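You operate a simulated robot arm through the tools that you are given. There is no shell and no other tool. Be economical: measure what you need, move in short steps, check, and stop when the job is done.

You run a simulated two-armed robot. Do the job below in one go: nothing can be reset, and whatever is moved stays where it is left.

Task
On the top of the desk, fold the rag in half.

It is judged by the outcome, as a careful person would: the job done as asked, and still so three seconds after it is handed in. It fails if anything else is knocked over, pushed out of place, dropped, spilled or broken. Flat cloth is picked up by pressing the open fingertips on it (5 to 10 N) and closing them slowly along it; thin cloth reads only 2 to 8 mm in the jaws.

Robot
Two 7-joint arms with two-finger parallel grippers on one trunk, on a base that drives. Base frame: it is fixed to the floor where the robot stands at the start and does not move with it; the origin is under the middle of the robot, x ahead of it, y to its left, z up; the surface under the hand at the start is at about z = 0.76. Readings come in m, degrees, newtons and seconds.
The left shoulder is at the start at [0.05, 0.168, 1.057], the right one opposite. With the tool pointing down near the work surface each hand reaches from about 0.22 to 0.66 m from the robot's upright axis, wherever it stands, measured 20 degrees to its own side. Places, roughly: top of the desk [0.6, 0.5, 0.8]. Payload 1.57 kg a hand.
The TCP of each hand is the grasp point between the finger pads, 0.03 m short of the fingertips. In the tool frame z runs along the fingers and y along their closing line. The gripper opens to 0.08 m. The fingers are 0.017 m wide and 0.012 m thick; the gripper's body (0.04 by 0.082 m) begins 0.08 m behind the TCP.
Orientation is told as [roll, pitch, yaw] about the base's x, y, z axes, in that order, counted from this pose: with the fingers straight down and closing along the base's y, the tool's x points along the base's -x, its y along +y and its z along -z.

Tools
- The arms move only by the tool move_arm. It takes "left_steps", "right_steps" or both (then of equal length, played together; a hand with none holds still); each is a list of rows, each an object of numbers (a shift or turn left out is 0, a gripper value left out holds the last): "gripper": the finger opening in cm, from 0 to 8; "x", "y", "z": the shift along the base's x, y, z in cm; "rx", "ry", "rz": the turn, a rotation vector about the base's x, y, z in degrees. In form: [{"gripper": .., "x": .., "y": .., "z": .., "rx": .., "ry": .., "rz": ..}, ...]. A call has 1 to 12 rows; each row is the pose to reach, as a shift and turn from the pose commanded when the call began. Rows are played at 5 a second. More than 0.05 m and 8.6 degrees between two rows, or a gripper value outside its range, and nothing of the call is played. A pose out of reach is approached as far as the arm can. The call stops where the force on the tool passes 40 N (or 10 N more than at its start, if that is more) or the arm is blocked; 0.2 s more then pass. Each finger travels about 0.045 m/s and halts on what it meets, pressing with about 42 N; the grip force reading is that of the motor and also rises with nothing between the fingers. The clock runs only during rows and for 0.2 s after the last one: add rows that repeat a pose to give the fingers time. It gives the time, the measured TCP pose, the force on the tool (base axes), the opening and the grip force at its end, in the units of the frame above (readings bear some noise), with the torque about the TCP (base axes, N m) and any sound that the robot's microphone picked up.
- Cameras (640 x 400 px; columns grow to the right, rows downward): "scene" is now at [0.1195, 0.011, 1.2518]; the picture's right is [0.13, -0.99, 0.00], its down [-0.71, -0.09, -0.70] and it looks along [0.69, 0.09, -0.72] (base axes); focal length 290 px, centre (320, 200). "left" rides on the left gripper at [0.072, 0.007, -0.122] in its tool frame; the picture's right is [-0.09, 1.00, 0.00], its down [-0.84, -0.08, -0.54] and it looks along [-0.54, -0.05, 0.84] (tool axes); focal length 238 px, centre (320, 200). "right" rides on the right gripper at [0.072, -0.007, -0.122] in its tool frame; the picture's right is [0.09, 1.00, 0.00], its down [-0.84, 0.08, -0.54] and it looks along [-0.54, 0.05, 0.84] (tool axes); focal length 238 px, centre (320, 200). There is no depth. A picture from a camera that has moved, and an enlarged one, comes with that camera's place and axes in the base frame and with its lens.
- get_image(camera): a new picture of that camera. It takes no simulated time.
- slide_trunk(by): slides the trunk up (or, below 0, down) by that many m; the arms and the scene camera ride with it, the base frame stays. It gives what a move gives, with no picture.
- drive_base(legs): drives the robot by 1 to 6 legs, each [ahead, left, turn to the left] in m, m and degrees, along the robot's own axes; the way and the turn of a leg run together, so that a leg with both is an arc; at most 1.5 m and 180 degrees a leg. The arms and the cameras ride along, it lands a little off, and it stops where it bumps. It gives what a move gives.
- aim_head(pan, tilt): turns the head with the scene camera to pan (to the left, within 80 degrees either way) and tilt (down, from -29 to 69), counted from straight ahead of the robot. It gives what a move gives.
- inspect(camera, box): a new picture of the part [left, top, right, bottom] of that camera's present view, enlarged. It takes no simulated time.
- close_job(): hands the job in; it is judged then, once.

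Go step by step. Nothing tells you exact positions but the pictures and the camera data: compare them with the known pose of the tool, close in by small moves and look again before you grip or let go. The budget is 120 turns and 88 pictures, counting those below and the enlarged ones. Unless the task says otherwise, let go and move clear before handing in, and close with one line.

The tools are called after "Call:" as name(argument=value, ...) on one line, values as JSON. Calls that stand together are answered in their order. move_arm: Moves the arms, as the interface text tells. Its arguments: {"type":"object","properties":{"left_steps":{"type":"array"},"right_steps":{"type":"array"}},"required":[]} The other tools are called the same way: slide_trunk (by) slides the trunk up or down; drive_base (legs) drives the base; aim_head (pan, tilt) turns the head that bears the scene camera; get_image (camera) takes a picture; inspect (camera, box) takes an enlarged picture of a part of a camera's view; close_job () hands the job in.

At the start:

```text
t: 0.0
left_tcp_pos: [0.4898, 0.3119, 0.9543]
left_tcp_rot: [0.0, 0.0, 0.2]
left_contact_force: [1.0, 0.3, 0.0]
left_moment: [0.0, 0.0, -0.03]
left_width: 0.0802
left_grip_force: 0.1
right_tcp_pos: [0.3972, -0.1016, 0.9822]
right_tcp_rot: [-0.1, 0.1, -0.1]
right_contact_force: [0.1, -0.4, -0.1]
right_moment: [-0.01, 0.03, -0.01]
right_width: 0.0799
right_grip_force: 0.1
trunk travel left (down, up): [-0.225, 0.218]
robot x, y, heading: [0.0018, -0.0018, -0.0]
head pan, tilt: [7.4, 45.9]
```

scene: 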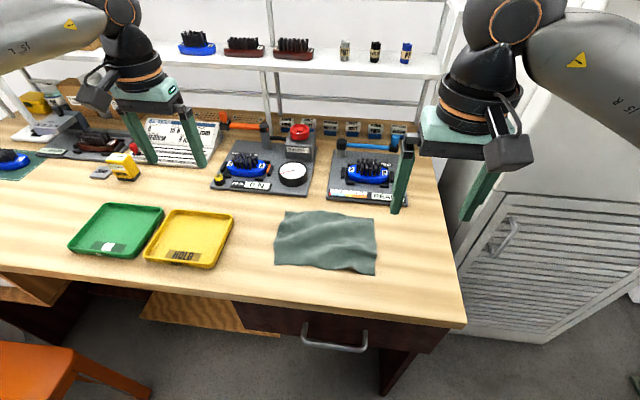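
right: 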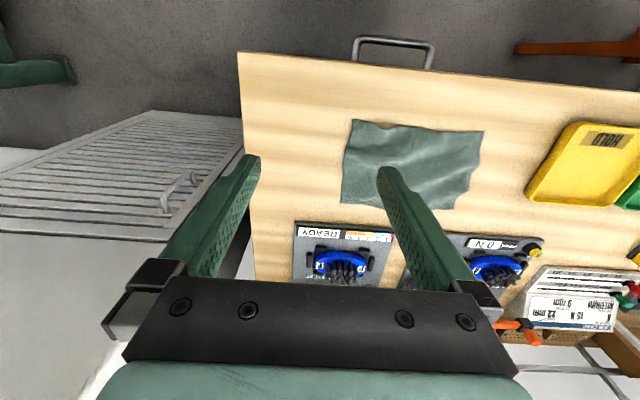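
left: 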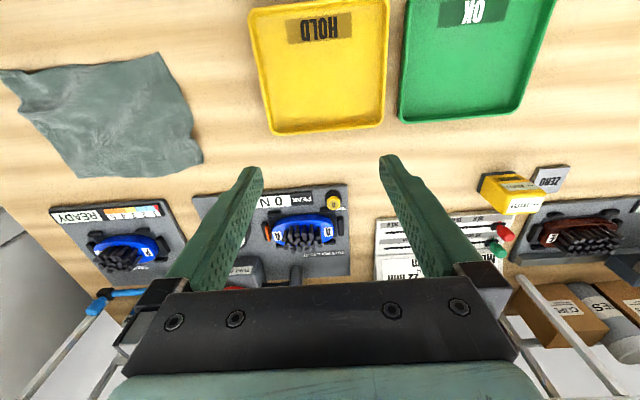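

The rag lies at about x 0.41–0.55, y -0.06–0.14 and is roughly flat. I plan to pinch its two near corners, one hand each, and carry the near edge over to the far edge. First I'll take a closer look.

Call:
inspect(camera="scene", box=[240, 180, 420, 292])

Call:
inspect(camera="right", box=[320, 100, 520, 225])

```text
3.56 times, centred on (330, 236) of scene
camera zoom: at [0.1195, 0.011, 1.2518], right [0.13, -0.99, 0.0], down [-0.71, -0.09, -0.7], along [0.69, 0.09, -0.72], focal length 1033 px, centre (284, 72)
```

zoom: 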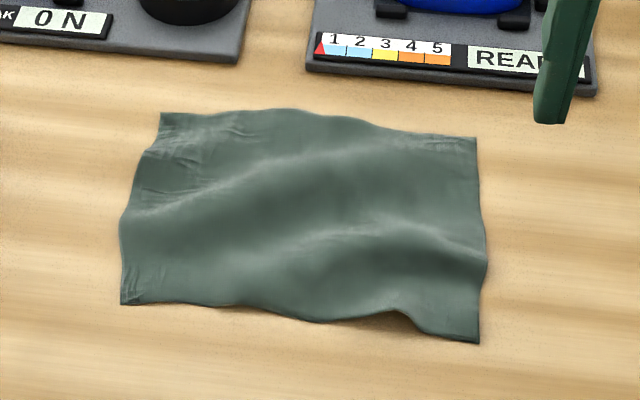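

```text
3.20 times, centred on (420, 162) of right
camera zoom: at [0.3276, -0.1082, 1.1046], right [-0.09, 1.0, 0.0], down [0.84, 0.08, 0.54], along [0.54, 0.05, -0.84], focal length 763 px, centre (0, 320)
```

zoom: 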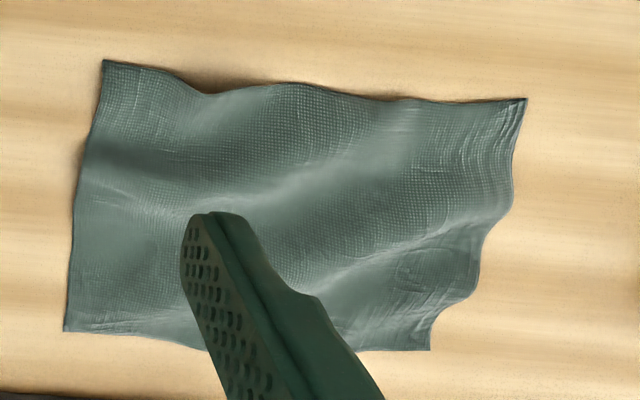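

The near corners work out at (0.406, 0.138) and (0.407, -0.054), and the far edge is at x ≈ 0.547. Both hands go to hover above the near corners, with the jaws opened part way.

Call:
move_arm(left_steps=[{"gripper": 3, "x": -1.3, "y": -3.4}, {"x": -2.6, "y": -6.7}, {"x": -3.9, "y": -10.1}, {"x": -5.2, "y": -13.5, "z": -2}, {"x": -6.5, "y": -16.8, "z": -6}, {"x": -7.8, "y": -20.2, "z": -10}, {"x": -7.8, "y": -20.2, "z": -11.4}], right_steps=[{"gripper": 3, "x": 0.3, "y": 1.5, "z": -1}, {"x": 0.6, "y": 3, "z": -3}, {"x": 0.9, "y": 4.5, "z": -5}, {"x": 1.2, "y": 6, "z": -8}, {"x": 1.5, "y": 7.7, "z": -11}, {"x": 1.5, "y": 7.7, "z": -13.5}, {"x": 1.5, "y": 7.7, "z": -14.2}])

Call:
get_image(camera="left")

Call:
get_image(camera="right")

Call:
get_image(camera="scene")

```text
refused: row 5 steps farther than a row can; nothing moved
```

```text
82 pictures are left
camera left: at [0.4178, 0.3186, 1.0762], right [0.09, 1.0, 0.0], down [0.84, -0.08, 0.54], along [0.54, -0.05, -0.84], focal length 238 px, centre (320, 200)
```

left: 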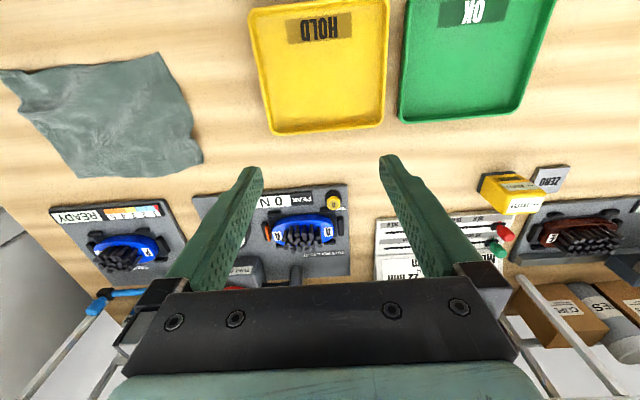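

```text
81 pictures are left
camera right: at [0.3276, -0.1082, 1.1046], right [-0.09, 1.0, 0.0], down [0.84, 0.08, 0.54], along [0.54, 0.05, -0.84], focal length 238 px, centre (320, 200)
```

right: 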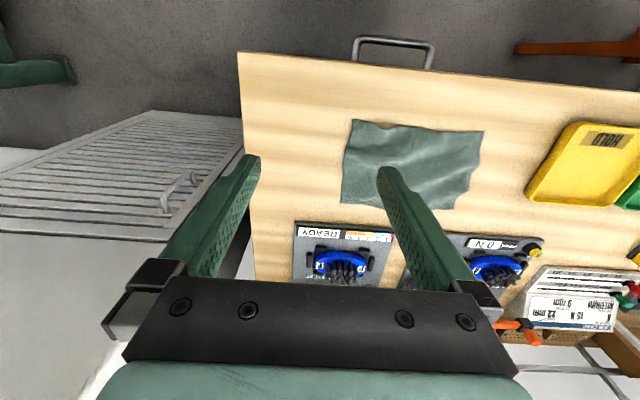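

```text
80 pictures are left
camera scene: at [0.1195, 0.011, 1.2518], right [0.13, -0.99, 0.0], down [-0.71, -0.09, -0.7], along [0.69, 0.09, -0.72], focal length 290 px, centre (320, 200)
```

scene: 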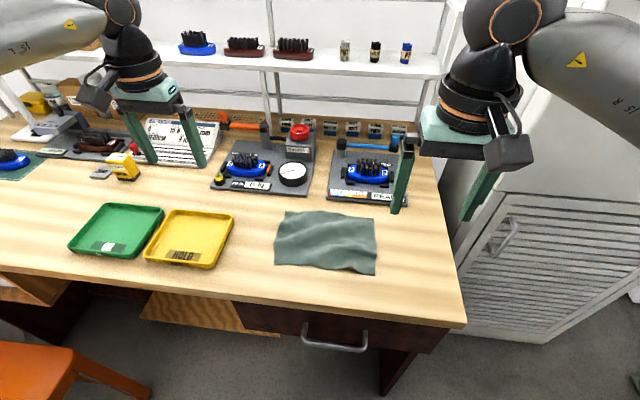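

The call was refused because one row stepped too far. I'll send the same path again in smaller steps.

Call:
move_arm(left_steps=[{"gripper": 3, "x": -1.3, "y": -3.4}, {"x": -2.6, "y": -6.7}, {"x": -3.9, "y": -10.1}, {"x": -5.2, "y": -13.5, "z": -2}, {"x": -6.5, "y": -16.8, "z": -4.5}, {"x": -7.8, "y": -20.2, "z": -7}, {"x": -7.8, "y": -20.2, "z": -10}, {"x": -7.8, "y": -20.2, "z": -11.4}], right_steps=[{"gripper": 3, "x": 0.3, "y": 1.5, "z": -1}, {"x": 0.6, "y": 3, "z": -3}, {"x": 0.9, "y": 4.5, "z": -5}, {"x": 1.2, "y": 6, "z": -8}, {"x": 1.5, "y": 7.7, "z": -11}, {"x": 1.5, "y": 7.7, "z": -13.5}, {"x": 1.5, "y": 7.7, "z": -14.2}, {"x": 1.5, "y": 7.7, "z": -14.2}])

```text
t: 1.8
left_tcp_pos: [0.4148, 0.1079, 0.8401]
left_tcp_rot: [0.1, -0.1, 0.1]
left_contact_force: [-1.0, 0.4, 0.5]
left_moment: [0.03, 0.02, -0.01]
left_width: 0.0298
left_grip_force: 0.0
right_tcp_pos: [0.4131, -0.0259, 0.8398]
right_tcp_rot: [-0.1, 0.0, 0.0]
right_contact_force: [-0.7, 0.2, -0.1]
right_moment: [0.02, 0.03, -0.03]
right_width: 0.0298
right_grip_force: 0.0
trunk travel left (down, up): [-0.225, 0.218]
robot x, y, heading: [-0.004, 0.0018, -0.2]
head pan, tilt: [7.4, 45.9]
```

Both hands hover about 5 cm above the near corners. I'll check the alignment before going down.

Call:
get_image(camera="left")

Call:
get_image(camera="right")

Call:
get_image(camera="scene")

```text
79 pictures are left
camera left: at [0.3424, 0.1155, 0.9614], right [0.09, 1.0, 0.0], down [0.84, -0.08, 0.54], along [0.54, -0.05, -0.84], focal length 238 px, centre (320, 200)
```

left: 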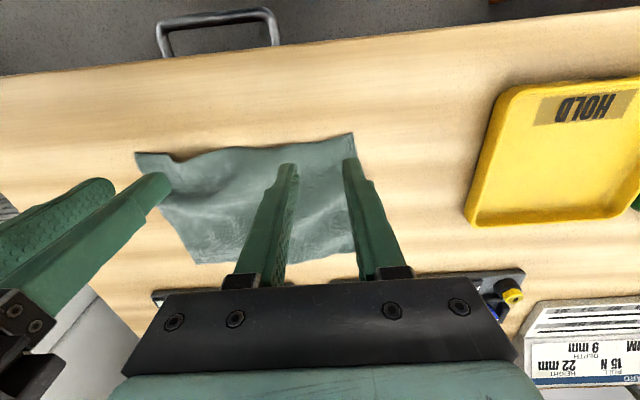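

```text
78 pictures are left
camera right: at [0.3423, -0.0316, 0.9623], right [-0.09, 1.0, 0.0], down [0.84, 0.08, 0.54], along [0.54, 0.05, -0.84], focal length 238 px, centre (320, 200)
```

right: 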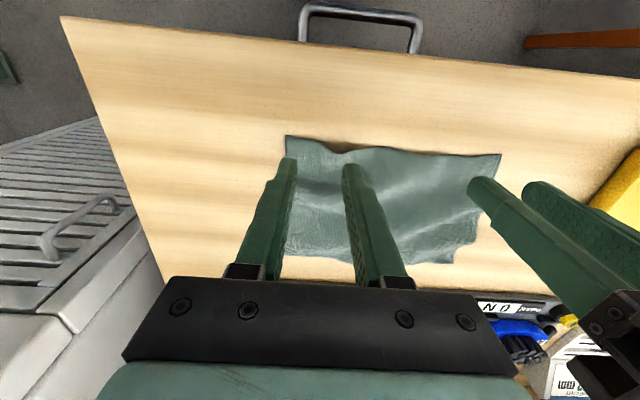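

```text
77 pictures are left
camera scene: at [0.1196, 0.0111, 1.2518], right [0.13, -0.99, 0.0], down [-0.71, -0.09, -0.7], along [0.69, 0.09, -0.72], focal length 290 px, centre (320, 200)
```

scene: 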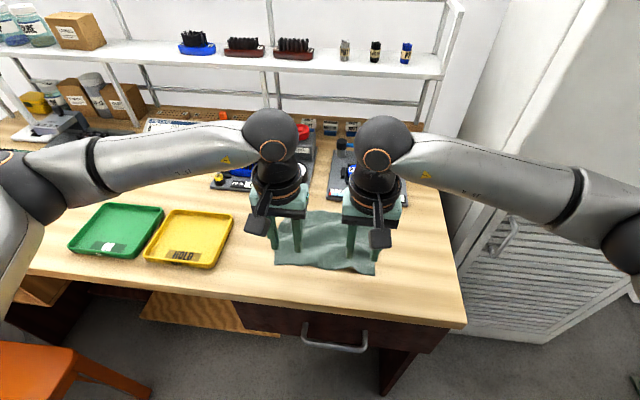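

The fingers straddle the cloth just inside both corners. Now I'll go down slowly until they touch.

Call:
move_arm(left_steps=[{"z": -2}, {"z": -3.5}, {"z": -4.2}, {"z": -4.5}, {"z": -4.7}], right_steps=[{"z": -2}, {"z": -3.5}, {"z": -4.2}, {"z": -4.5}, {"z": -4.7}])

Call:
get_image(camera="left")

Call:
get_image(camera="right")

```text
t: 3.0
left_tcp_pos: [0.4125, 0.1108, 0.7935]
left_tcp_rot: [0.0, 0.0, 0.0]
left_contact_force: [0.6, -0.1, 0.6]
left_moment: [0.02, 0.0, -0.02]
left_width: 0.03
left_grip_force: 0.1
right_tcp_pos: [0.4123, -0.0252, 0.7931]
right_tcp_rot: [-0.1, 0.0, 0.0]
right_contact_force: [-0.3, 0.1, 0.6]
right_moment: [0.01, 0.02, 0.03]
right_width: 0.03
right_grip_force: 0.0
trunk travel left (down, up): [-0.225, 0.218]
robot x, y, heading: [-0.0034, 0.004, -0.0]
head pan, tilt: [7.4, 45.9]
```

```text
76 pictures are left
camera left: at [0.3406, 0.1164, 0.9157], right [0.09, 1.0, 0.0], down [0.84, -0.08, 0.54], along [0.54, -0.05, -0.84], focal length 238 px, centre (320, 200)
```

left: 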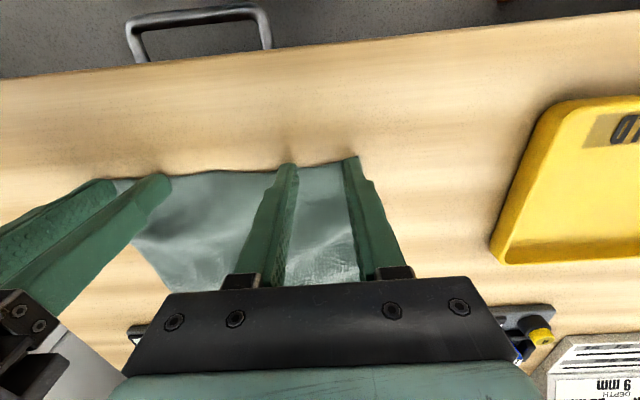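

```text
75 pictures are left
camera right: at [0.3419, -0.0312, 0.9156], right [-0.09, 1.0, 0.0], down [0.84, 0.08, 0.54], along [0.54, 0.05, -0.84], focal length 238 px, centre (320, 200)
```

right: 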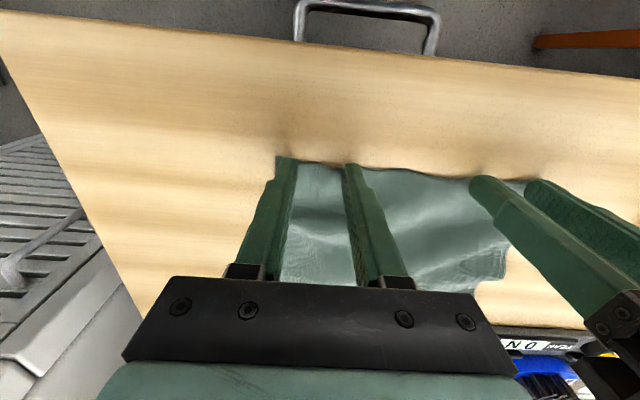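

The fingertips are just above the cloth and line up with its near edge. I'll shift slightly inward and press lightly.

Call:
move_arm(left_steps=[{"x": 0.3, "y": -0.2, "z": -0.2}, {"x": 0.3, "y": -0.2, "z": -0.5}, {"x": 0.3, "y": -0.2, "z": -0.6}], right_steps=[{"x": 0.3, "y": 0.2, "z": -0.2}, {"x": 0.3, "y": 0.2, "z": -0.5}, {"x": 0.3, "y": 0.2, "z": -0.6}])

```text
t: 3.8
left_tcp_pos: [0.4143, 0.1078, 0.7917]
left_tcp_rot: [0.0, -0.4, 0.1]
left_contact_force: [-1.9, 3.4, 19.8]
left_moment: [0.21, -0.02, 0.01]
left_width: 0.0302
left_grip_force: 0.3
right_tcp_pos: [0.4152, -0.0246, 0.7913]
right_tcp_rot: [0.1, -0.5, 0.0]
right_contact_force: [-0.8, -5.4, 27.0]
right_moment: [-0.35, -0.04, -0.03]
right_width: 0.0304
right_grip_force: 0.7
trunk travel left (down, up): [-0.225, 0.218]
robot x, y, heading: [-0.0023, 0.0014, -0.0]
head pan, tilt: [7.4, 45.9]
```

The press is too hard, at 20 and 27 N. I'll ease up to about 8 N and close slowly.

Call:
move_arm(left_steps=[{"z": 0.17}, {"z": 0.17, "gripper": 2.6}, {"z": 0.17, "gripper": 2.2}, {"z": 0.17, "gripper": 1.8}, {"z": 0.17, "gripper": 1.4}, {"z": 0.17, "gripper": 1.0}, {"z": 0.17, "gripper": 0.6}, {"z": 0.17, "gripper": 0.3}, {"z": 0.17, "gripper": 0.0}, {"z": 0.17, "gripper": 0.0}], right_steps=[{"z": 0.22}, {"z": 0.22, "gripper": 2.6}, {"z": 0.22, "gripper": 2.2}, {"z": 0.22, "gripper": 1.8}, {"z": 0.22, "gripper": 1.4}, {"z": 0.22, "gripper": 1.0}, {"z": 0.22, "gripper": 0.6}, {"z": 0.22, "gripper": 0.3}, {"z": 0.22, "gripper": 0.0}, {"z": 0.22, "gripper": 0.0}])

Call:
get_image(camera="left")

Call:
get_image(camera="right")

```text
t: 6.0
left_tcp_pos: [0.4129, 0.1076, 0.7921]
left_tcp_rot: [-0.1, -0.3, 0.1]
left_contact_force: [-0.1, -2.8, 21.1]
left_moment: [-0.02, -0.05, 0.01]
left_width: 0.0024
left_grip_force: 23.7
right_tcp_pos: [0.4155, -0.0236, 0.7909]
right_tcp_rot: [0.2, -0.3, 0.0]
right_contact_force: [0.1, 1.3, 22.1]
right_moment: [-0.04, -0.1, 0.08]
right_width: 0.0021
right_grip_force: 23.4
trunk travel left (down, up): [-0.225, 0.218]
robot x, y, heading: [-0.0035, 0.0006, -0.0]
head pan, tilt: [7.4, 45.9]
```

```text
74 pictures are left
camera left: at [0.3413, 0.1146, 0.9129], right [0.09, 1.0, 0.0], down [0.83, -0.08, 0.55], along [0.54, -0.05, -0.84], focal length 238 px, centre (320, 200)
```

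left: 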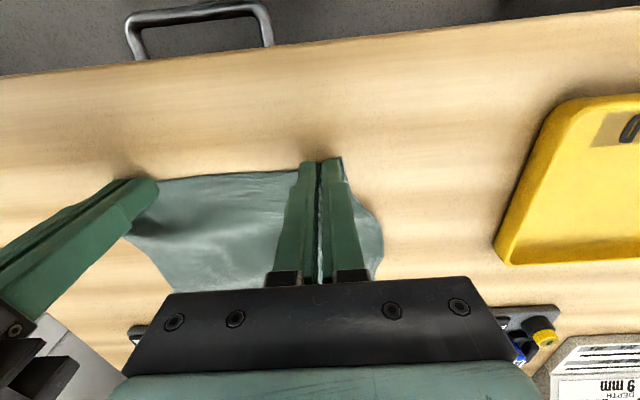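

```text
73 pictures are left
camera right: at [0.344, -0.0299, 0.9134], right [-0.09, 1.0, 0.0], down [0.83, 0.08, 0.55], along [0.54, 0.05, -0.84], focal length 238 px, centre (320, 200)
```

right: 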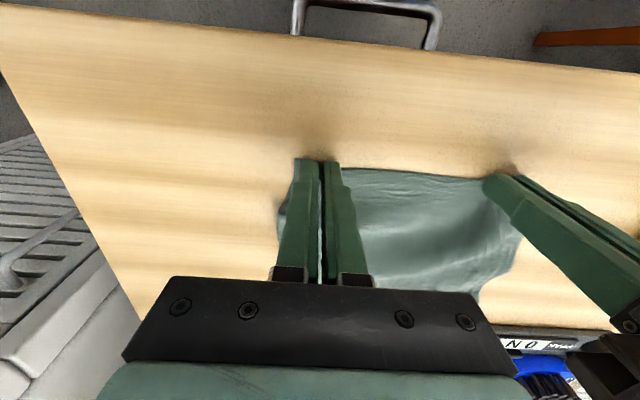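

Cloth seems to be in both jaws, reading 2.4 and 2.1 mm. A small test lift comes next.

Call:
move_arm(left_steps=[{"z": 1}, {"z": 2}, {"z": 3}], right_steps=[{"z": 1}, {"z": 2}, {"z": 3}])

Call:
get_image(camera="left")

Call:
get_image(camera="right")

Call:
inspect(camera="scene", box=[240, 180, 420, 292])

```text
t: 6.8
left_tcp_pos: [0.4142, 0.1091, 0.8196]
left_tcp_rot: [0.1, 0.0, 0.1]
left_contact_force: [0.1, -6.0, -0.2]
left_moment: [-0.18, -0.04, 0.02]
left_width: 0.0022
left_grip_force: 24.1
right_tcp_pos: [0.415, -0.0234, 0.819]
right_tcp_rot: [0.0, 0.1, -0.1]
right_contact_force: [-0.5, 5.8, -1.0]
right_moment: [0.19, 0.05, 0.07]
right_width: 0.0021
right_grip_force: 23.6
trunk travel left (down, up): [-0.225, 0.218]
robot x, y, heading: [-0.0006, 0.0002, 0.0]
head pan, tilt: [7.4, 45.9]
```

```text
72 pictures are left
camera left: at [0.3431, 0.1146, 0.9405], right [0.09, 1.0, 0.0], down [0.84, -0.08, 0.54], along [0.54, -0.05, -0.84], focal length 238 px, centre (320, 200)
```

left: 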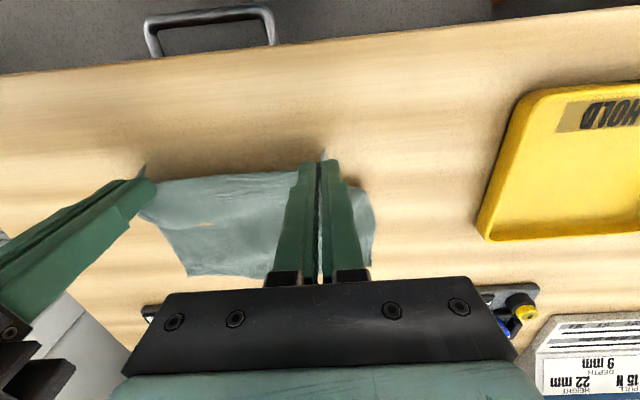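

```text
71 pictures are left
camera right: at [0.3454, -0.0298, 0.9419], right [-0.09, 1.0, 0.0], down [0.84, 0.08, 0.54], along [0.54, 0.05, -0.84], focal length 238 px, centre (320, 200)
```

right: 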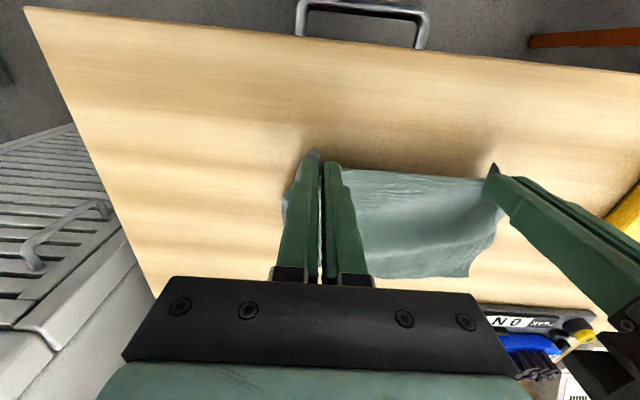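

```text
3.56 times, centred on (330, 236) of scene
camera zoom: at [0.1194, 0.011, 1.2517], right [0.13, -0.99, 0.0], down [-0.71, -0.09, -0.7], along [0.69, 0.09, -0.72], focal length 1033 px, centre (284, 72)
```

zoom: 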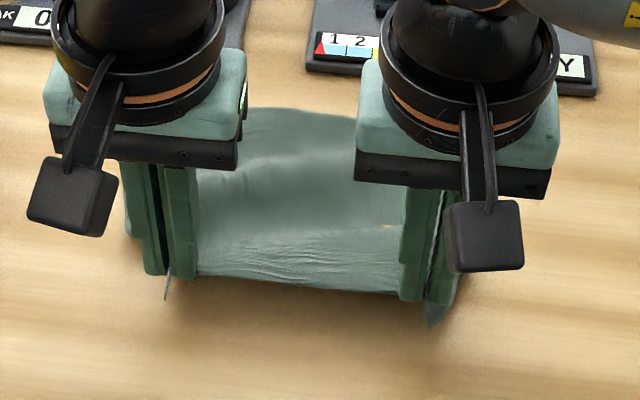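

Both corners are held and the near edge is up. Next I'll relax the sideways pull and arc the edge over toward the far edge, tilting the hands as they go.

Call:
move_arm(left_steps=[{"y": -0.3}, {"x": 0.66, "y": -0.3, "z": 1.3, "ry": 3}, {"x": 2.0, "y": -0.3, "z": 2.38, "ry": 6}, {"x": 3.77, "y": -0.3, "z": 3.26, "ry": 9}, {"x": 5.62, "y": -0.3, "z": 3.73, "ry": 12}, {"x": 7.48, "y": -0.3, "z": 3.8, "ry": 15}, {"x": 9.43, "y": -0.3, "z": 3.35, "ry": 18}, {"x": 11.18, "y": -0.3, "z": 2.5, "ry": 21}, {"x": 11.18, "y": -0.3, "z": 2.5, "ry": 21}], right_steps=[{"y": 0.3}, {"x": 0.66, "y": 0.3, "z": 1.3, "ry": 3}, {"x": 2.0, "y": 0.3, "z": 2.38, "ry": 6}, {"x": 3.77, "y": 0.3, "z": 3.26, "ry": 9}, {"x": 5.62, "y": 0.3, "z": 3.73, "ry": 12}, {"x": 7.48, "y": 0.3, "z": 3.8, "ry": 15}, {"x": 9.43, "y": 0.3, "z": 3.35, "ry": 18}, {"x": 11.18, "y": 0.3, "z": 2.5, "ry": 21}, {"x": 11.18, "y": 0.3, "z": 2.5, "ry": 21}])

Call:
get_image(camera="left")

Call:
get_image(camera="scene")

Call:
inspect(camera="scene", box=[240, 180, 420, 292])

```text
t: 8.8
left_tcp_pos: [0.5255, 0.1055, 0.8435]
left_tcp_rot: [-0.1, 21.0, -0.1]
left_contact_force: [0.5, -2.3, 0.4]
left_moment: [-0.02, -0.01, 0.02]
left_width: 0.0022
left_grip_force: 23.2
right_tcp_pos: [0.5152, -0.0239, 0.8434]
right_tcp_rot: [0.1, 21.0, 0.2]
right_contact_force: [-0.4, 2.6, 0.0]
right_moment: [0.09, -0.01, 0.02]
right_width: 0.0022
right_grip_force: 23.9
right hand out of reach, approached as far as the arm can: row 8, 9
trunk travel left (down, up): [-0.225, 0.218]
robot x, y, heading: [0.0003, 0.0019, -0.0]
head pan, tilt: [7.4, 45.9]
```

```text
69 pictures are left
camera left: at [0.5025, 0.1122, 0.9834], right [0.09, 1.0, -0.03], down [0.98, -0.08, 0.21], along [0.2, -0.05, -0.98], focal length 238 px, centre (320, 200)
```

left: 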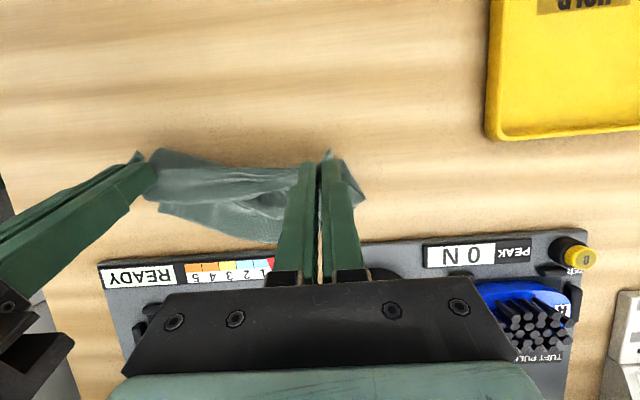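

```text
68 pictures are left
camera scene: at [0.1195, 0.0113, 1.2518], right [0.13, -0.99, 0.0], down [-0.71, -0.09, -0.7], along [0.69, 0.09, -0.72], focal length 290 px, centre (320, 200)
```

scene: 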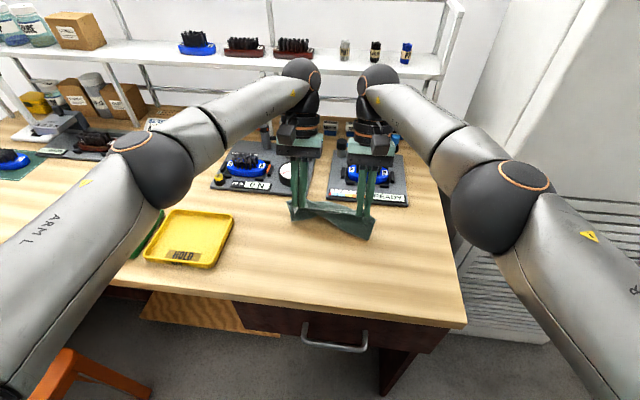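

```text
3.56 times, centred on (330, 236) of scene
camera zoom: at [0.1195, 0.0113, 1.2518], right [0.13, -0.99, 0.0], down [-0.71, -0.09, -0.7], along [0.69, 0.09, -0.72], focal length 1033 px, centre (284, 72)
```

zoom: 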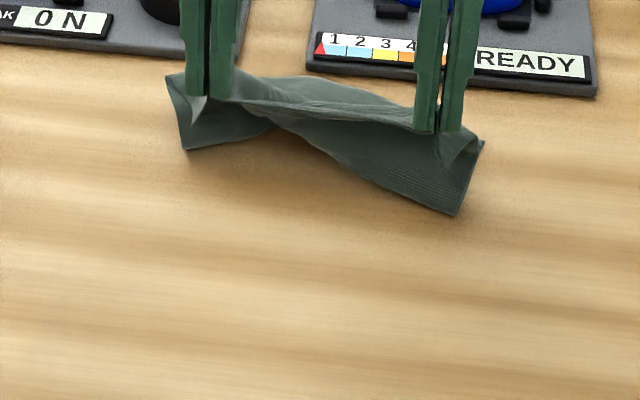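

The tilt put the right hand at its reach limit, and the cloth looks a bit twisted. I'll look closer before going on.

Call:
get_image(camera="right")

Call:
inspect(camera="left", box=[110, 130, 390, 305])

Call:
inspect(camera="scene", box=[276, 190, 388, 260])

```text
66 pictures are left
camera right: at [0.4946, -0.0303, 0.9841], right [-0.09, 1.0, 0.03], down [0.98, 0.08, 0.21], along [0.2, 0.05, -0.98], focal length 238 px, centre (320, 200)
```

right: 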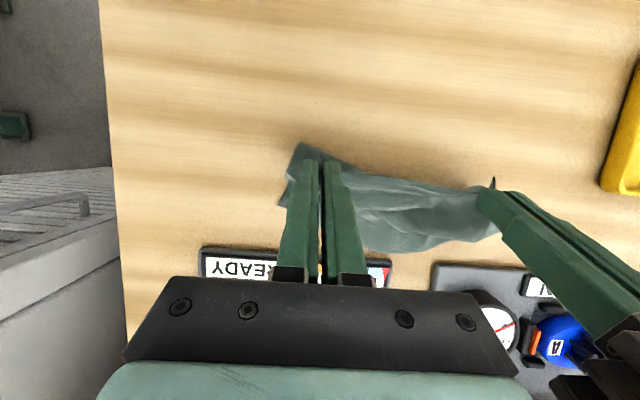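

```text
2.29 times, centred on (250, 218) of left
camera zoom: at [0.5025, 0.1122, 0.9834], right [0.09, 1.0, -0.03], down [0.98, -0.08, 0.21], along [0.2, -0.05, -0.98], focal length 545 px, centre (480, 160)
```

zoom: 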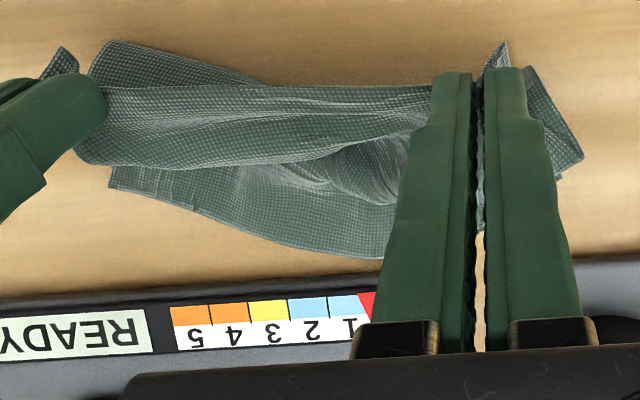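

```text
5.71 times, centred on (332, 225) of scene
camera zoom: at [0.1195, 0.0113, 1.2518], right [0.13, -0.99, 0.0], down [-0.71, -0.09, -0.7], along [0.69, 0.09, -0.72], focal length 1660 px, centre (251, 57)
```

zoom: 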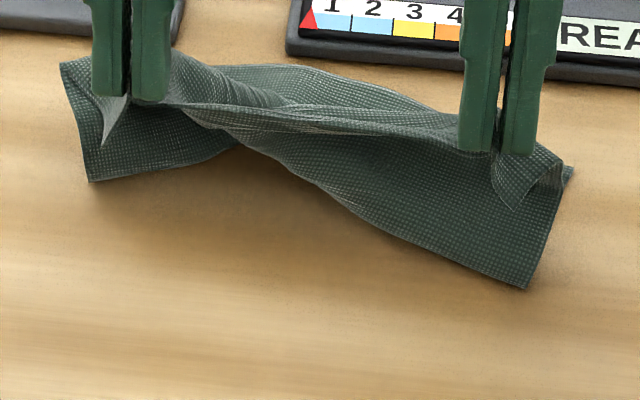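

The far edge is still in place, at about x 0.54–0.556, and the fold is forming toward the robot. I'll bring the hands back near upright to regain reach, then carry forward.

Call:
move_arm(left_steps=[{"x": -0.3, "z": 0.1, "ry": -6}, {"x": -0.2, "z": 0.1, "ry": -12}, {"x": 0.4, "z": 0, "ry": -16}, {"x": 1.4, "z": -0.6, "ry": -16}], right_steps=[{"x": -0.3, "z": 0.1, "ry": -6}, {"x": -0.2, "z": 0.1, "ry": -12}, {"x": 0.4, "z": 0, "ry": -16}, {"x": 1.4, "z": -0.6, "ry": -16}])

```text
t: 9.8
left_tcp_pos: [0.5413, 0.1051, 0.8372]
left_tcp_rot: [0.0, 4.9, 0.1]
left_contact_force: [-0.2, -3.5, 0.0]
left_moment: [-0.09, 0.0, 0.05]
left_width: 0.0022
left_grip_force: 24.0
right_tcp_pos: [0.5305, -0.0255, 0.8378]
right_tcp_rot: [0.0, 5.0, 0.0]
right_contact_force: [0.2, 2.9, 0.5]
right_moment: [0.1, -0.02, 0.01]
right_width: 0.0023
right_grip_force: 24.2
trunk travel left (down, up): [-0.225, 0.218]
robot x, y, heading: [-0.0027, 0.0009, 0.2]
head pan, tilt: [7.4, 45.9]
```

Both hands are in reach again. Next I'll lay the edge down along the far edge.

Call:
move_arm(left_steps=[{"x": 0.8, "z": -0.6}, {"x": 1.4, "z": -1.4}, {"x": 1.9, "z": -2.2}, {"x": 2.1, "z": -2.9}, {"x": 2.1, "z": -3.3}], right_steps=[{"x": 0.8, "z": -0.6}, {"x": 1.5, "z": -1.4}, {"x": 2.1, "z": -2.2}, {"x": 2.4, "z": -2.9}, {"x": 2.4, "z": -3.3}])

Call:
inspect(camera="left", box=[110, 130, 390, 305])

Call:
inspect(camera="scene", box=[276, 190, 388, 260])

Call:
inspect(camera="right", box=[250, 110, 530, 285])

```text
t: 11.0
left_tcp_pos: [0.562, 0.1061, 0.8045]
left_tcp_rot: [0.0, 4.9, 0.1]
left_contact_force: [0.3, -3.2, -0.1]
left_moment: [-0.09, -0.02, 0.03]
left_width: 0.0021
left_grip_force: 23.7
right_tcp_pos: [0.5543, -0.0266, 0.8063]
right_tcp_rot: [0.0, 5.1, 0.1]
right_contact_force: [0.2, 3.0, 0.1]
right_moment: [0.09, -0.02, 0.03]
right_width: 0.0025
right_grip_force: 23.4
trunk travel left (down, up): [-0.225, 0.218]
robot x, y, heading: [0.0039, 0.0004, -0.1]
head pan, tilt: [7.4, 45.9]
```

```text
2.29 times, centred on (250, 218) of left
camera zoom: at [0.5012, 0.1115, 0.9317], right [0.09, 1.0, -0.01], down [0.88, -0.08, 0.47], along [0.47, -0.05, -0.88], focal length 545 px, centre (480, 160)
```

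zoom: 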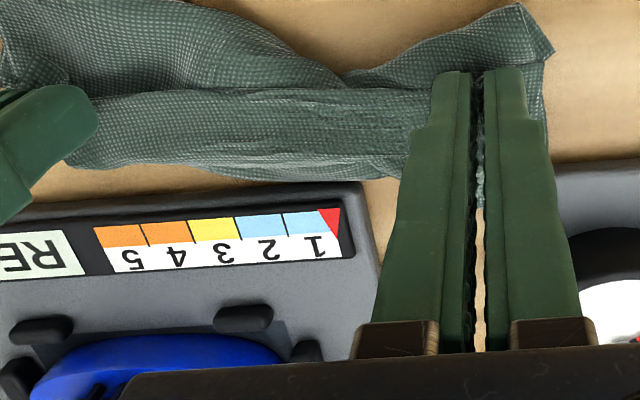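

```text
5.71 times, centred on (332, 225) of scene
camera zoom: at [0.1195, 0.011, 1.2518], right [0.13, -0.99, 0.0], down [-0.71, -0.09, -0.7], along [0.69, 0.09, -0.72], focal length 1660 px, centre (251, 57)
```

zoom: 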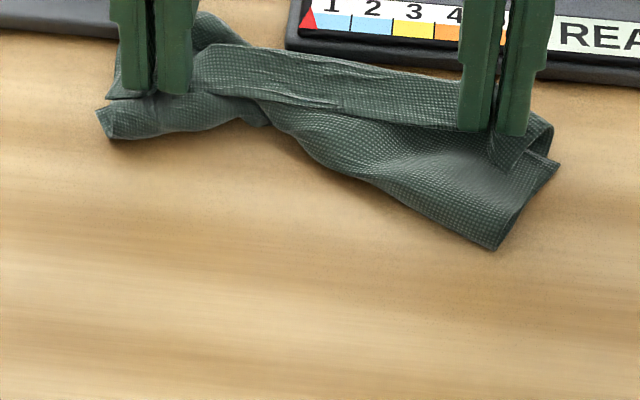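

```text
2.29 times, centred on (390, 198) of right
camera zoom: at [0.4956, -0.0318, 0.9345], right [-0.09, 1.0, 0.01], down [0.88, 0.08, 0.47], along [0.46, 0.05, -0.88], focal length 545 px, centre (160, 206)
```

zoom: 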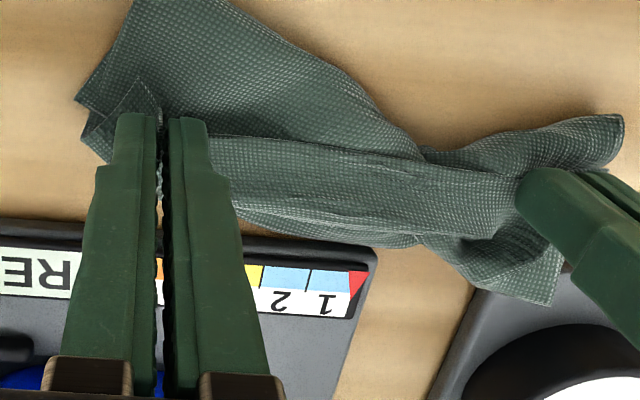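

The cloth has gathered and twisted, so releasing it here would be messy. I still have a good grip on the edge, so I'll lift the rag fully to let it hang straight. Then I can lay the lower half down and fold the upper half over it.

Call:
move_arm(left_steps=[{"z": 2}, {"z": 4, "x": -1}, {"z": 6, "x": -2.2, "ry": -2}, {"z": 8, "x": -3.2, "ry": -5}, {"z": 10, "x": -4.2, "ry": -5}, {"z": 12, "x": -5.2, "ry": -5}, {"z": 14, "x": -6.2, "ry": -5}, {"z": 16, "x": -6.2, "ry": -5}, {"z": 16, "x": -6.2, "ry": -5}, {"z": 16, "x": -6.2, "ry": -5}], right_steps=[{"z": 2}, {"z": 4, "x": -0.8}, {"z": 6, "x": -1.8, "ry": -2}, {"z": 8, "x": -2.6, "ry": -5}, {"z": 10, "x": -3.6, "ry": -5}, {"z": 12, "x": -4.4, "ry": -5}, {"z": 14, "x": -5.4, "ry": -5}, {"z": 16, "x": -5.4, "ry": -5}, {"z": 16, "x": -5.4, "ry": -5}, {"z": 16, "x": -5.4, "ry": -5}])

Call:
get_image(camera="scene")

Call:
get_image(camera="left")

Call:
get_image(camera="right")

```text
t: 13.2
left_tcp_pos: [0.4999, 0.1054, 0.9665]
left_tcp_rot: [0.0, 0.1, 0.2]
left_contact_force: [0.8, -2.1, -0.4]
left_moment: [-0.07, -0.02, 0.01]
left_width: 0.0023
left_grip_force: 24.4
right_tcp_pos: [0.5009, -0.026, 0.9677]
right_tcp_rot: [0.1, 0.0, -0.1]
right_contact_force: [-0.6, 2.8, -0.5]
right_moment: [0.05, 0.04, 0.03]
right_width: 0.0019
right_grip_force: 24.2
trunk travel left (down, up): [-0.225, 0.218]
robot x, y, heading: [0.0002, -0.0022, -0.0]
head pan, tilt: [7.4, 45.9]
```

```text
60 pictures are left
camera scene: at [0.1196, 0.011, 1.2518], right [0.13, -0.99, 0.0], down [-0.71, -0.09, -0.7], along [0.69, 0.09, -0.72], focal length 290 px, centre (320, 200)
```

scene: 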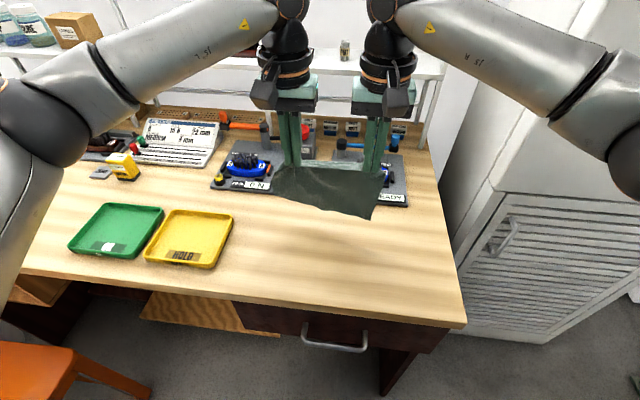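

```text
59 pictures are left
camera left: at [0.4284, 0.1118, 1.0885], right [0.09, 1.0, 0.0], down [0.84, -0.08, 0.54], along [0.54, -0.05, -0.84], focal length 238 px, centre (320, 200)
```

left: 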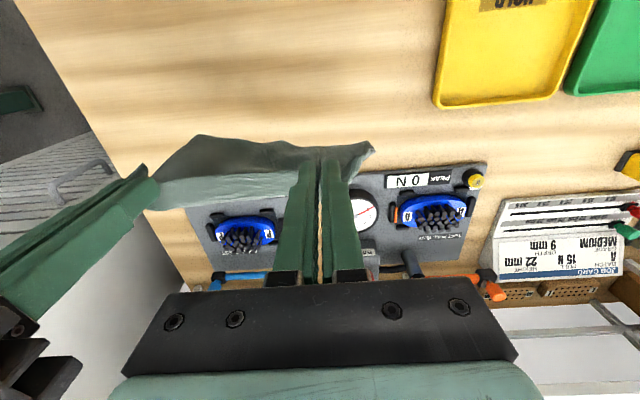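

```text
58 pictures are left
camera right: at [0.4309, -0.0308, 1.0891], right [-0.09, 1.0, 0.0], down [0.84, 0.08, 0.54], along [0.54, 0.05, -0.84], focal length 238 px, centre (320, 200)
```

right: 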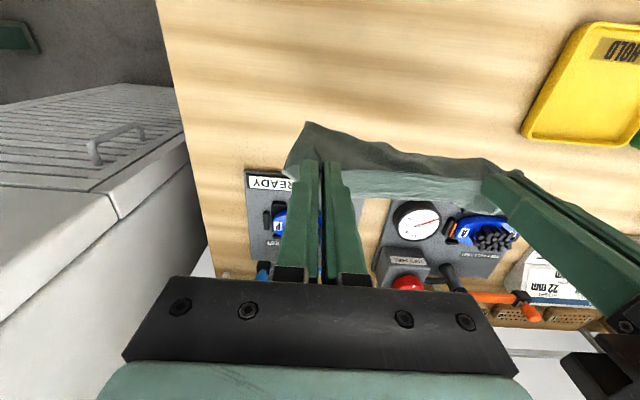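

The rag now hangs as a single sheet from both hands. I'll look closer at its shape and its lower edge.

Call:
inspect(camera="scene", box=[250, 130, 410, 230])

Call:
inspect(camera="left", box=[130, 110, 410, 285])

```text
4.00 times, centred on (330, 180) of scene
camera zoom: at [0.1196, 0.011, 1.2518], right [0.13, -0.99, 0.0], down [-0.71, -0.09, -0.7], along [0.69, 0.09, -0.72], focal length 1162 px, centre (280, 280)
```

zoom: 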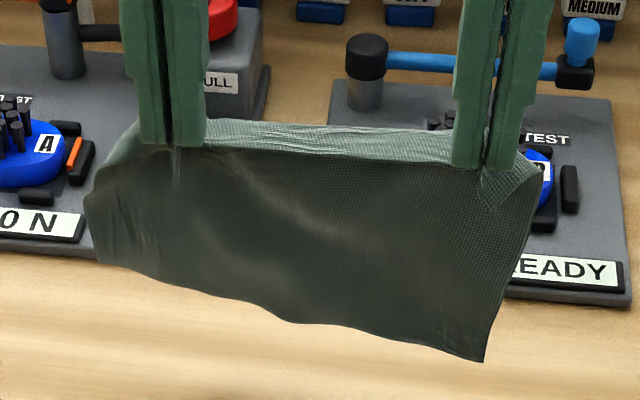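

```text
2.29 times, centred on (270, 198) of left
camera zoom: at [0.4284, 0.1118, 1.0885], right [0.09, 1.0, 0.0], down [0.84, -0.08, 0.54], along [0.54, -0.05, -0.84], focal length 545 px, centre (434, 206)
```

zoom: 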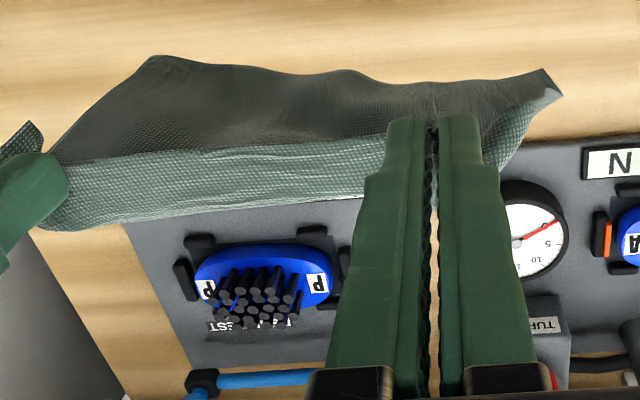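

The sheet hangs about 11–12 cm below the fingertips. I'll bring it over x ≈ 0.54 and lower it until the bottom edge just touches.

Call:
move_arm(left_steps=[{"x": 1.3}, {"x": 2.6, "z": -1}, {"x": 4, "z": -2}, {"x": 4, "z": -3.5}, {"x": 4, "z": -5}, {"x": 4, "z": -6.2}, {"x": 4, "z": -6.5}, {"x": 4, "z": -6.5}], right_steps=[{"x": 1.3}, {"x": 2.6, "z": -1}, {"x": 4, "z": -2}, {"x": 4, "z": -3.5}, {"x": 4, "z": -5}, {"x": 4, "z": -6.2}, {"x": 4, "z": -6.5}, {"x": 4, "z": -6.5}])

Call:
inspect(camera="scene", box=[250, 130, 410, 230])

Call:
inspect(camera="left", box=[130, 110, 410, 285])

```text
t: 15.0
left_tcp_pos: [0.54, 0.1055, 0.9002]
left_tcp_rot: [0.1, 0.0, 0.1]
left_contact_force: [0.9, -3.7, 0.6]
left_moment: [-0.12, -0.04, 0.01]
left_width: 0.0021
left_grip_force: 23.6
right_tcp_pos: [0.5411, -0.0252, 0.9014]
right_tcp_rot: [0.0, 0.0, -0.1]
right_contact_force: [-1.0, 3.8, 0.3]
right_moment: [0.1, 0.01, 0.07]
right_width: 0.0021
right_grip_force: 22.8
trunk travel left (down, up): [-0.225, 0.218]
robot x, y, heading: [0.0047, 0.0041, 0.2]
head pan, tilt: [7.4, 45.9]
```

```text
4.00 times, centred on (330, 180) of scene
camera zoom: at [0.1195, 0.011, 1.2518], right [0.13, -0.99, 0.0], down [-0.71, -0.09, -0.7], along [0.69, 0.09, -0.72], focal length 1162 px, centre (280, 280)
```

zoom: 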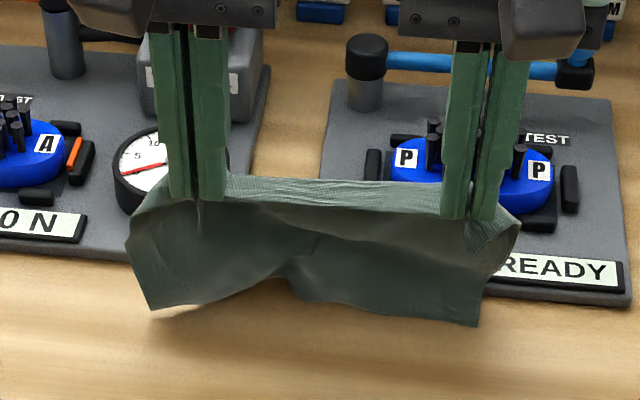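

```text
2.29 times, centred on (270, 198) of left
camera zoom: at [0.4684, 0.1118, 1.0222], right [0.09, 1.0, 0.0], down [0.84, -0.08, 0.54], along [0.54, -0.05, -0.84], focal length 545 px, centre (434, 206)
```

zoom: 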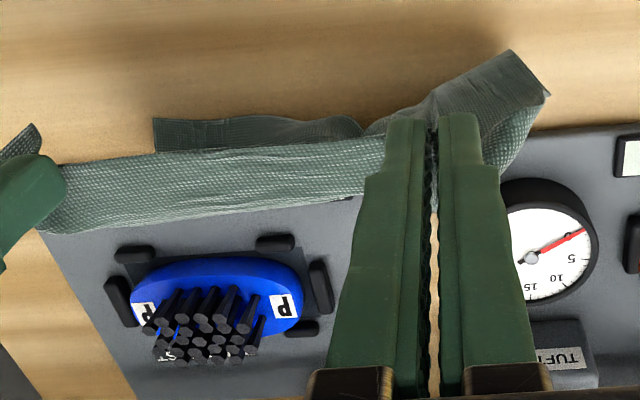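

The bottom edge now touches the table at about x 0.55–0.565. I'll lower while moving back toward the robot, so the lower half lies flat.

Call:
move_arm(left_steps=[{"x": -0.8, "z": -0.6}, {"x": -1.6, "z": -1.3}, {"x": -2.6, "z": -2.2}, {"x": -3.6, "z": -3.1}, {"x": -4.6, "z": -4.0}, {"x": -5.6, "z": -5.0}, {"x": -6.6, "z": -6.0}, {"x": -7.2, "z": -6.7}], right_steps=[{"x": -0.8, "z": -0.6}, {"x": -1.6, "z": -1.3}, {"x": -2.6, "z": -2.2}, {"x": -3.6, "z": -3.1}, {"x": -4.6, "z": -4.0}, {"x": -5.6, "z": -5.0}, {"x": -6.6, "z": -6.0}, {"x": -7.2, "z": -6.7}])

Call:
inspect(camera="scene", box=[250, 165, 410, 265])

Call:
inspect(camera="left", box=[130, 110, 410, 285])

Call:
inspect(camera="right", box=[230, 110, 510, 285])

```text
t: 16.8
left_tcp_pos: [0.4681, 0.1056, 0.8335]
left_tcp_rot: [-0.1, 0.0, 0.2]
left_contact_force: [1.1, -3.0, -0.7]
left_moment: [-0.09, 0.01, -0.01]
left_width: 0.0022
left_grip_force: 23.6
right_tcp_pos: [0.4669, -0.0256, 0.8328]
right_tcp_rot: [0.0, 0.1, 0.0]
right_contact_force: [0.8, 2.3, 0.0]
right_moment: [0.07, 0.01, 0.03]
right_width: 0.0021
right_grip_force: 23.6
trunk travel left (down, up): [-0.225, 0.218]
robot x, y, heading: [-0.0001, -0.0022, 0.2]
head pan, tilt: [7.4, 45.9]
```

```text
4.00 times, centred on (330, 215) of scene
camera zoom: at [0.1195, 0.011, 1.2519], right [0.13, -0.99, 0.0], down [-0.71, -0.09, -0.7], along [0.69, 0.09, -0.72], focal length 1162 px, centre (280, 140)
```

zoom: 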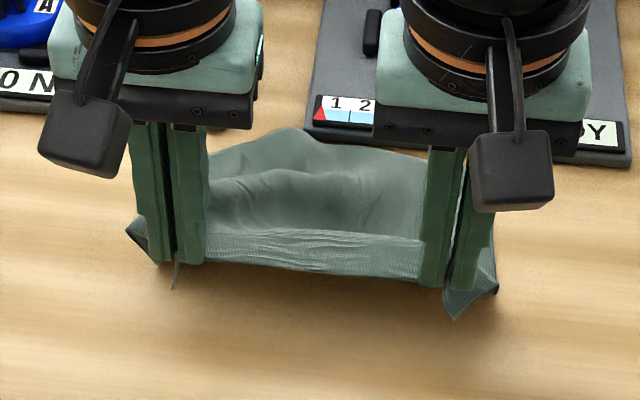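

```text
2.29 times, centred on (270, 198) of left
camera zoom: at [0.3959, 0.1119, 0.9548], right [0.09, 1.0, 0.0], down [0.84, -0.08, 0.54], along [0.54, -0.05, -0.84], focal length 545 px, centre (434, 206)
```

zoom: 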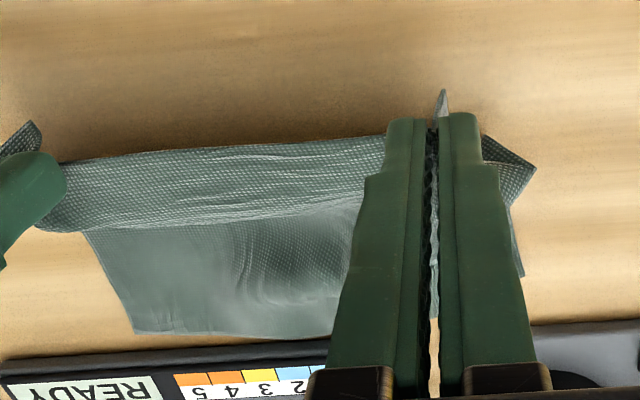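

```text
2.29 times, centred on (370, 198) of right
camera zoom: at [0.3978, -0.0306, 0.956], right [-0.09, 1.0, 0.0], down [0.84, 0.08, 0.54], along [0.54, 0.05, -0.84], focal length 545 px, centre (206, 206)
```

zoom: 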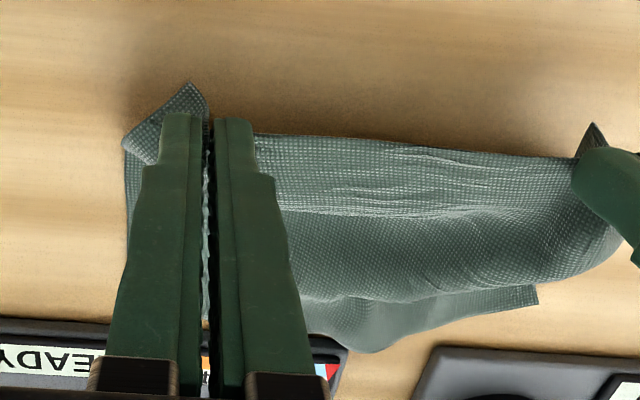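

The sheet leaves the pinch the wrong way for folding over: the jaws close along the edge, so it makes an S-bend. I'll lay the rag flat again, let go, and re-pinch with the fingers turned 90° so they close across the edge. Then the cloth will hang naturally as it folds.

Call:
move_arm(left_steps=[{"x": -1, "z": -0.8}, {"x": -2, "z": -1.6}, {"x": -3, "z": -2.3}, {"x": -4, "z": -3.0}, {"x": -4.8, "z": -3.5}, {"x": -5.3, "z": -3.9}, {"x": -5.5, "z": -4.1}], right_steps=[{"x": -1, "z": -0.8}, {"x": -2, "z": -1.6}, {"x": -3, "z": -2.3}, {"x": -4, "z": -3.0}, {"x": -4.8, "z": -3.5}, {"x": -5.3, "z": -3.9}, {"x": -5.5, "z": -4.1}])

Call:
inspect(camera="scene", box=[250, 185, 410, 285])

Call:
inspect(camera="right", box=[230, 110, 510, 285])

```text
t: 18.4
left_tcp_pos: [0.4121, 0.1054, 0.7926]
left_tcp_rot: [0.0, -0.1, 0.2]
left_contact_force: [0.2, -3.0, 0.0]
left_moment: [-0.1, 0.0, 0.03]
left_width: 0.0022
left_grip_force: 24.0
right_tcp_pos: [0.4153, -0.0246, 0.7925]
right_tcp_rot: [0.0, 0.0, 0.0]
right_contact_force: [-1.3, 3.6, 1.1]
right_moment: [0.11, 0.01, 0.05]
right_width: 0.0022
right_grip_force: 23.7
trunk travel left (down, up): [-0.225, 0.218]
robot x, y, heading: [-0.001, 0.0003, 0.0]
head pan, tilt: [7.4, 45.9]
```

```text
4.00 times, centred on (330, 235) of scene
camera zoom: at [0.1195, 0.011, 1.2518], right [0.13, -0.99, 0.0], down [-0.71, -0.09, -0.7], along [0.69, 0.09, -0.72], focal length 1162 px, centre (280, 60)
```

zoom: 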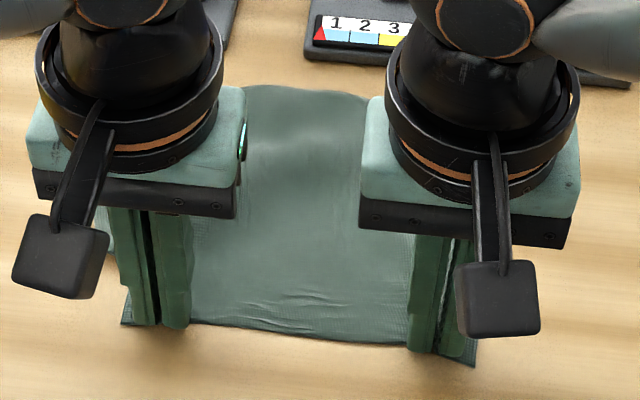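

```text
2.29 times, centred on (370, 198) of right
camera zoom: at [0.3436, -0.0312, 0.9152], right [-0.09, 1.0, 0.0], down [0.84, 0.08, 0.54], along [0.54, 0.05, -0.84], focal length 545 px, centre (206, 206)
```

zoom: 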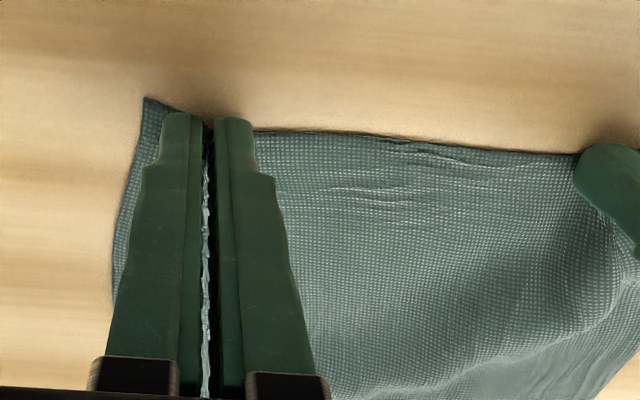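

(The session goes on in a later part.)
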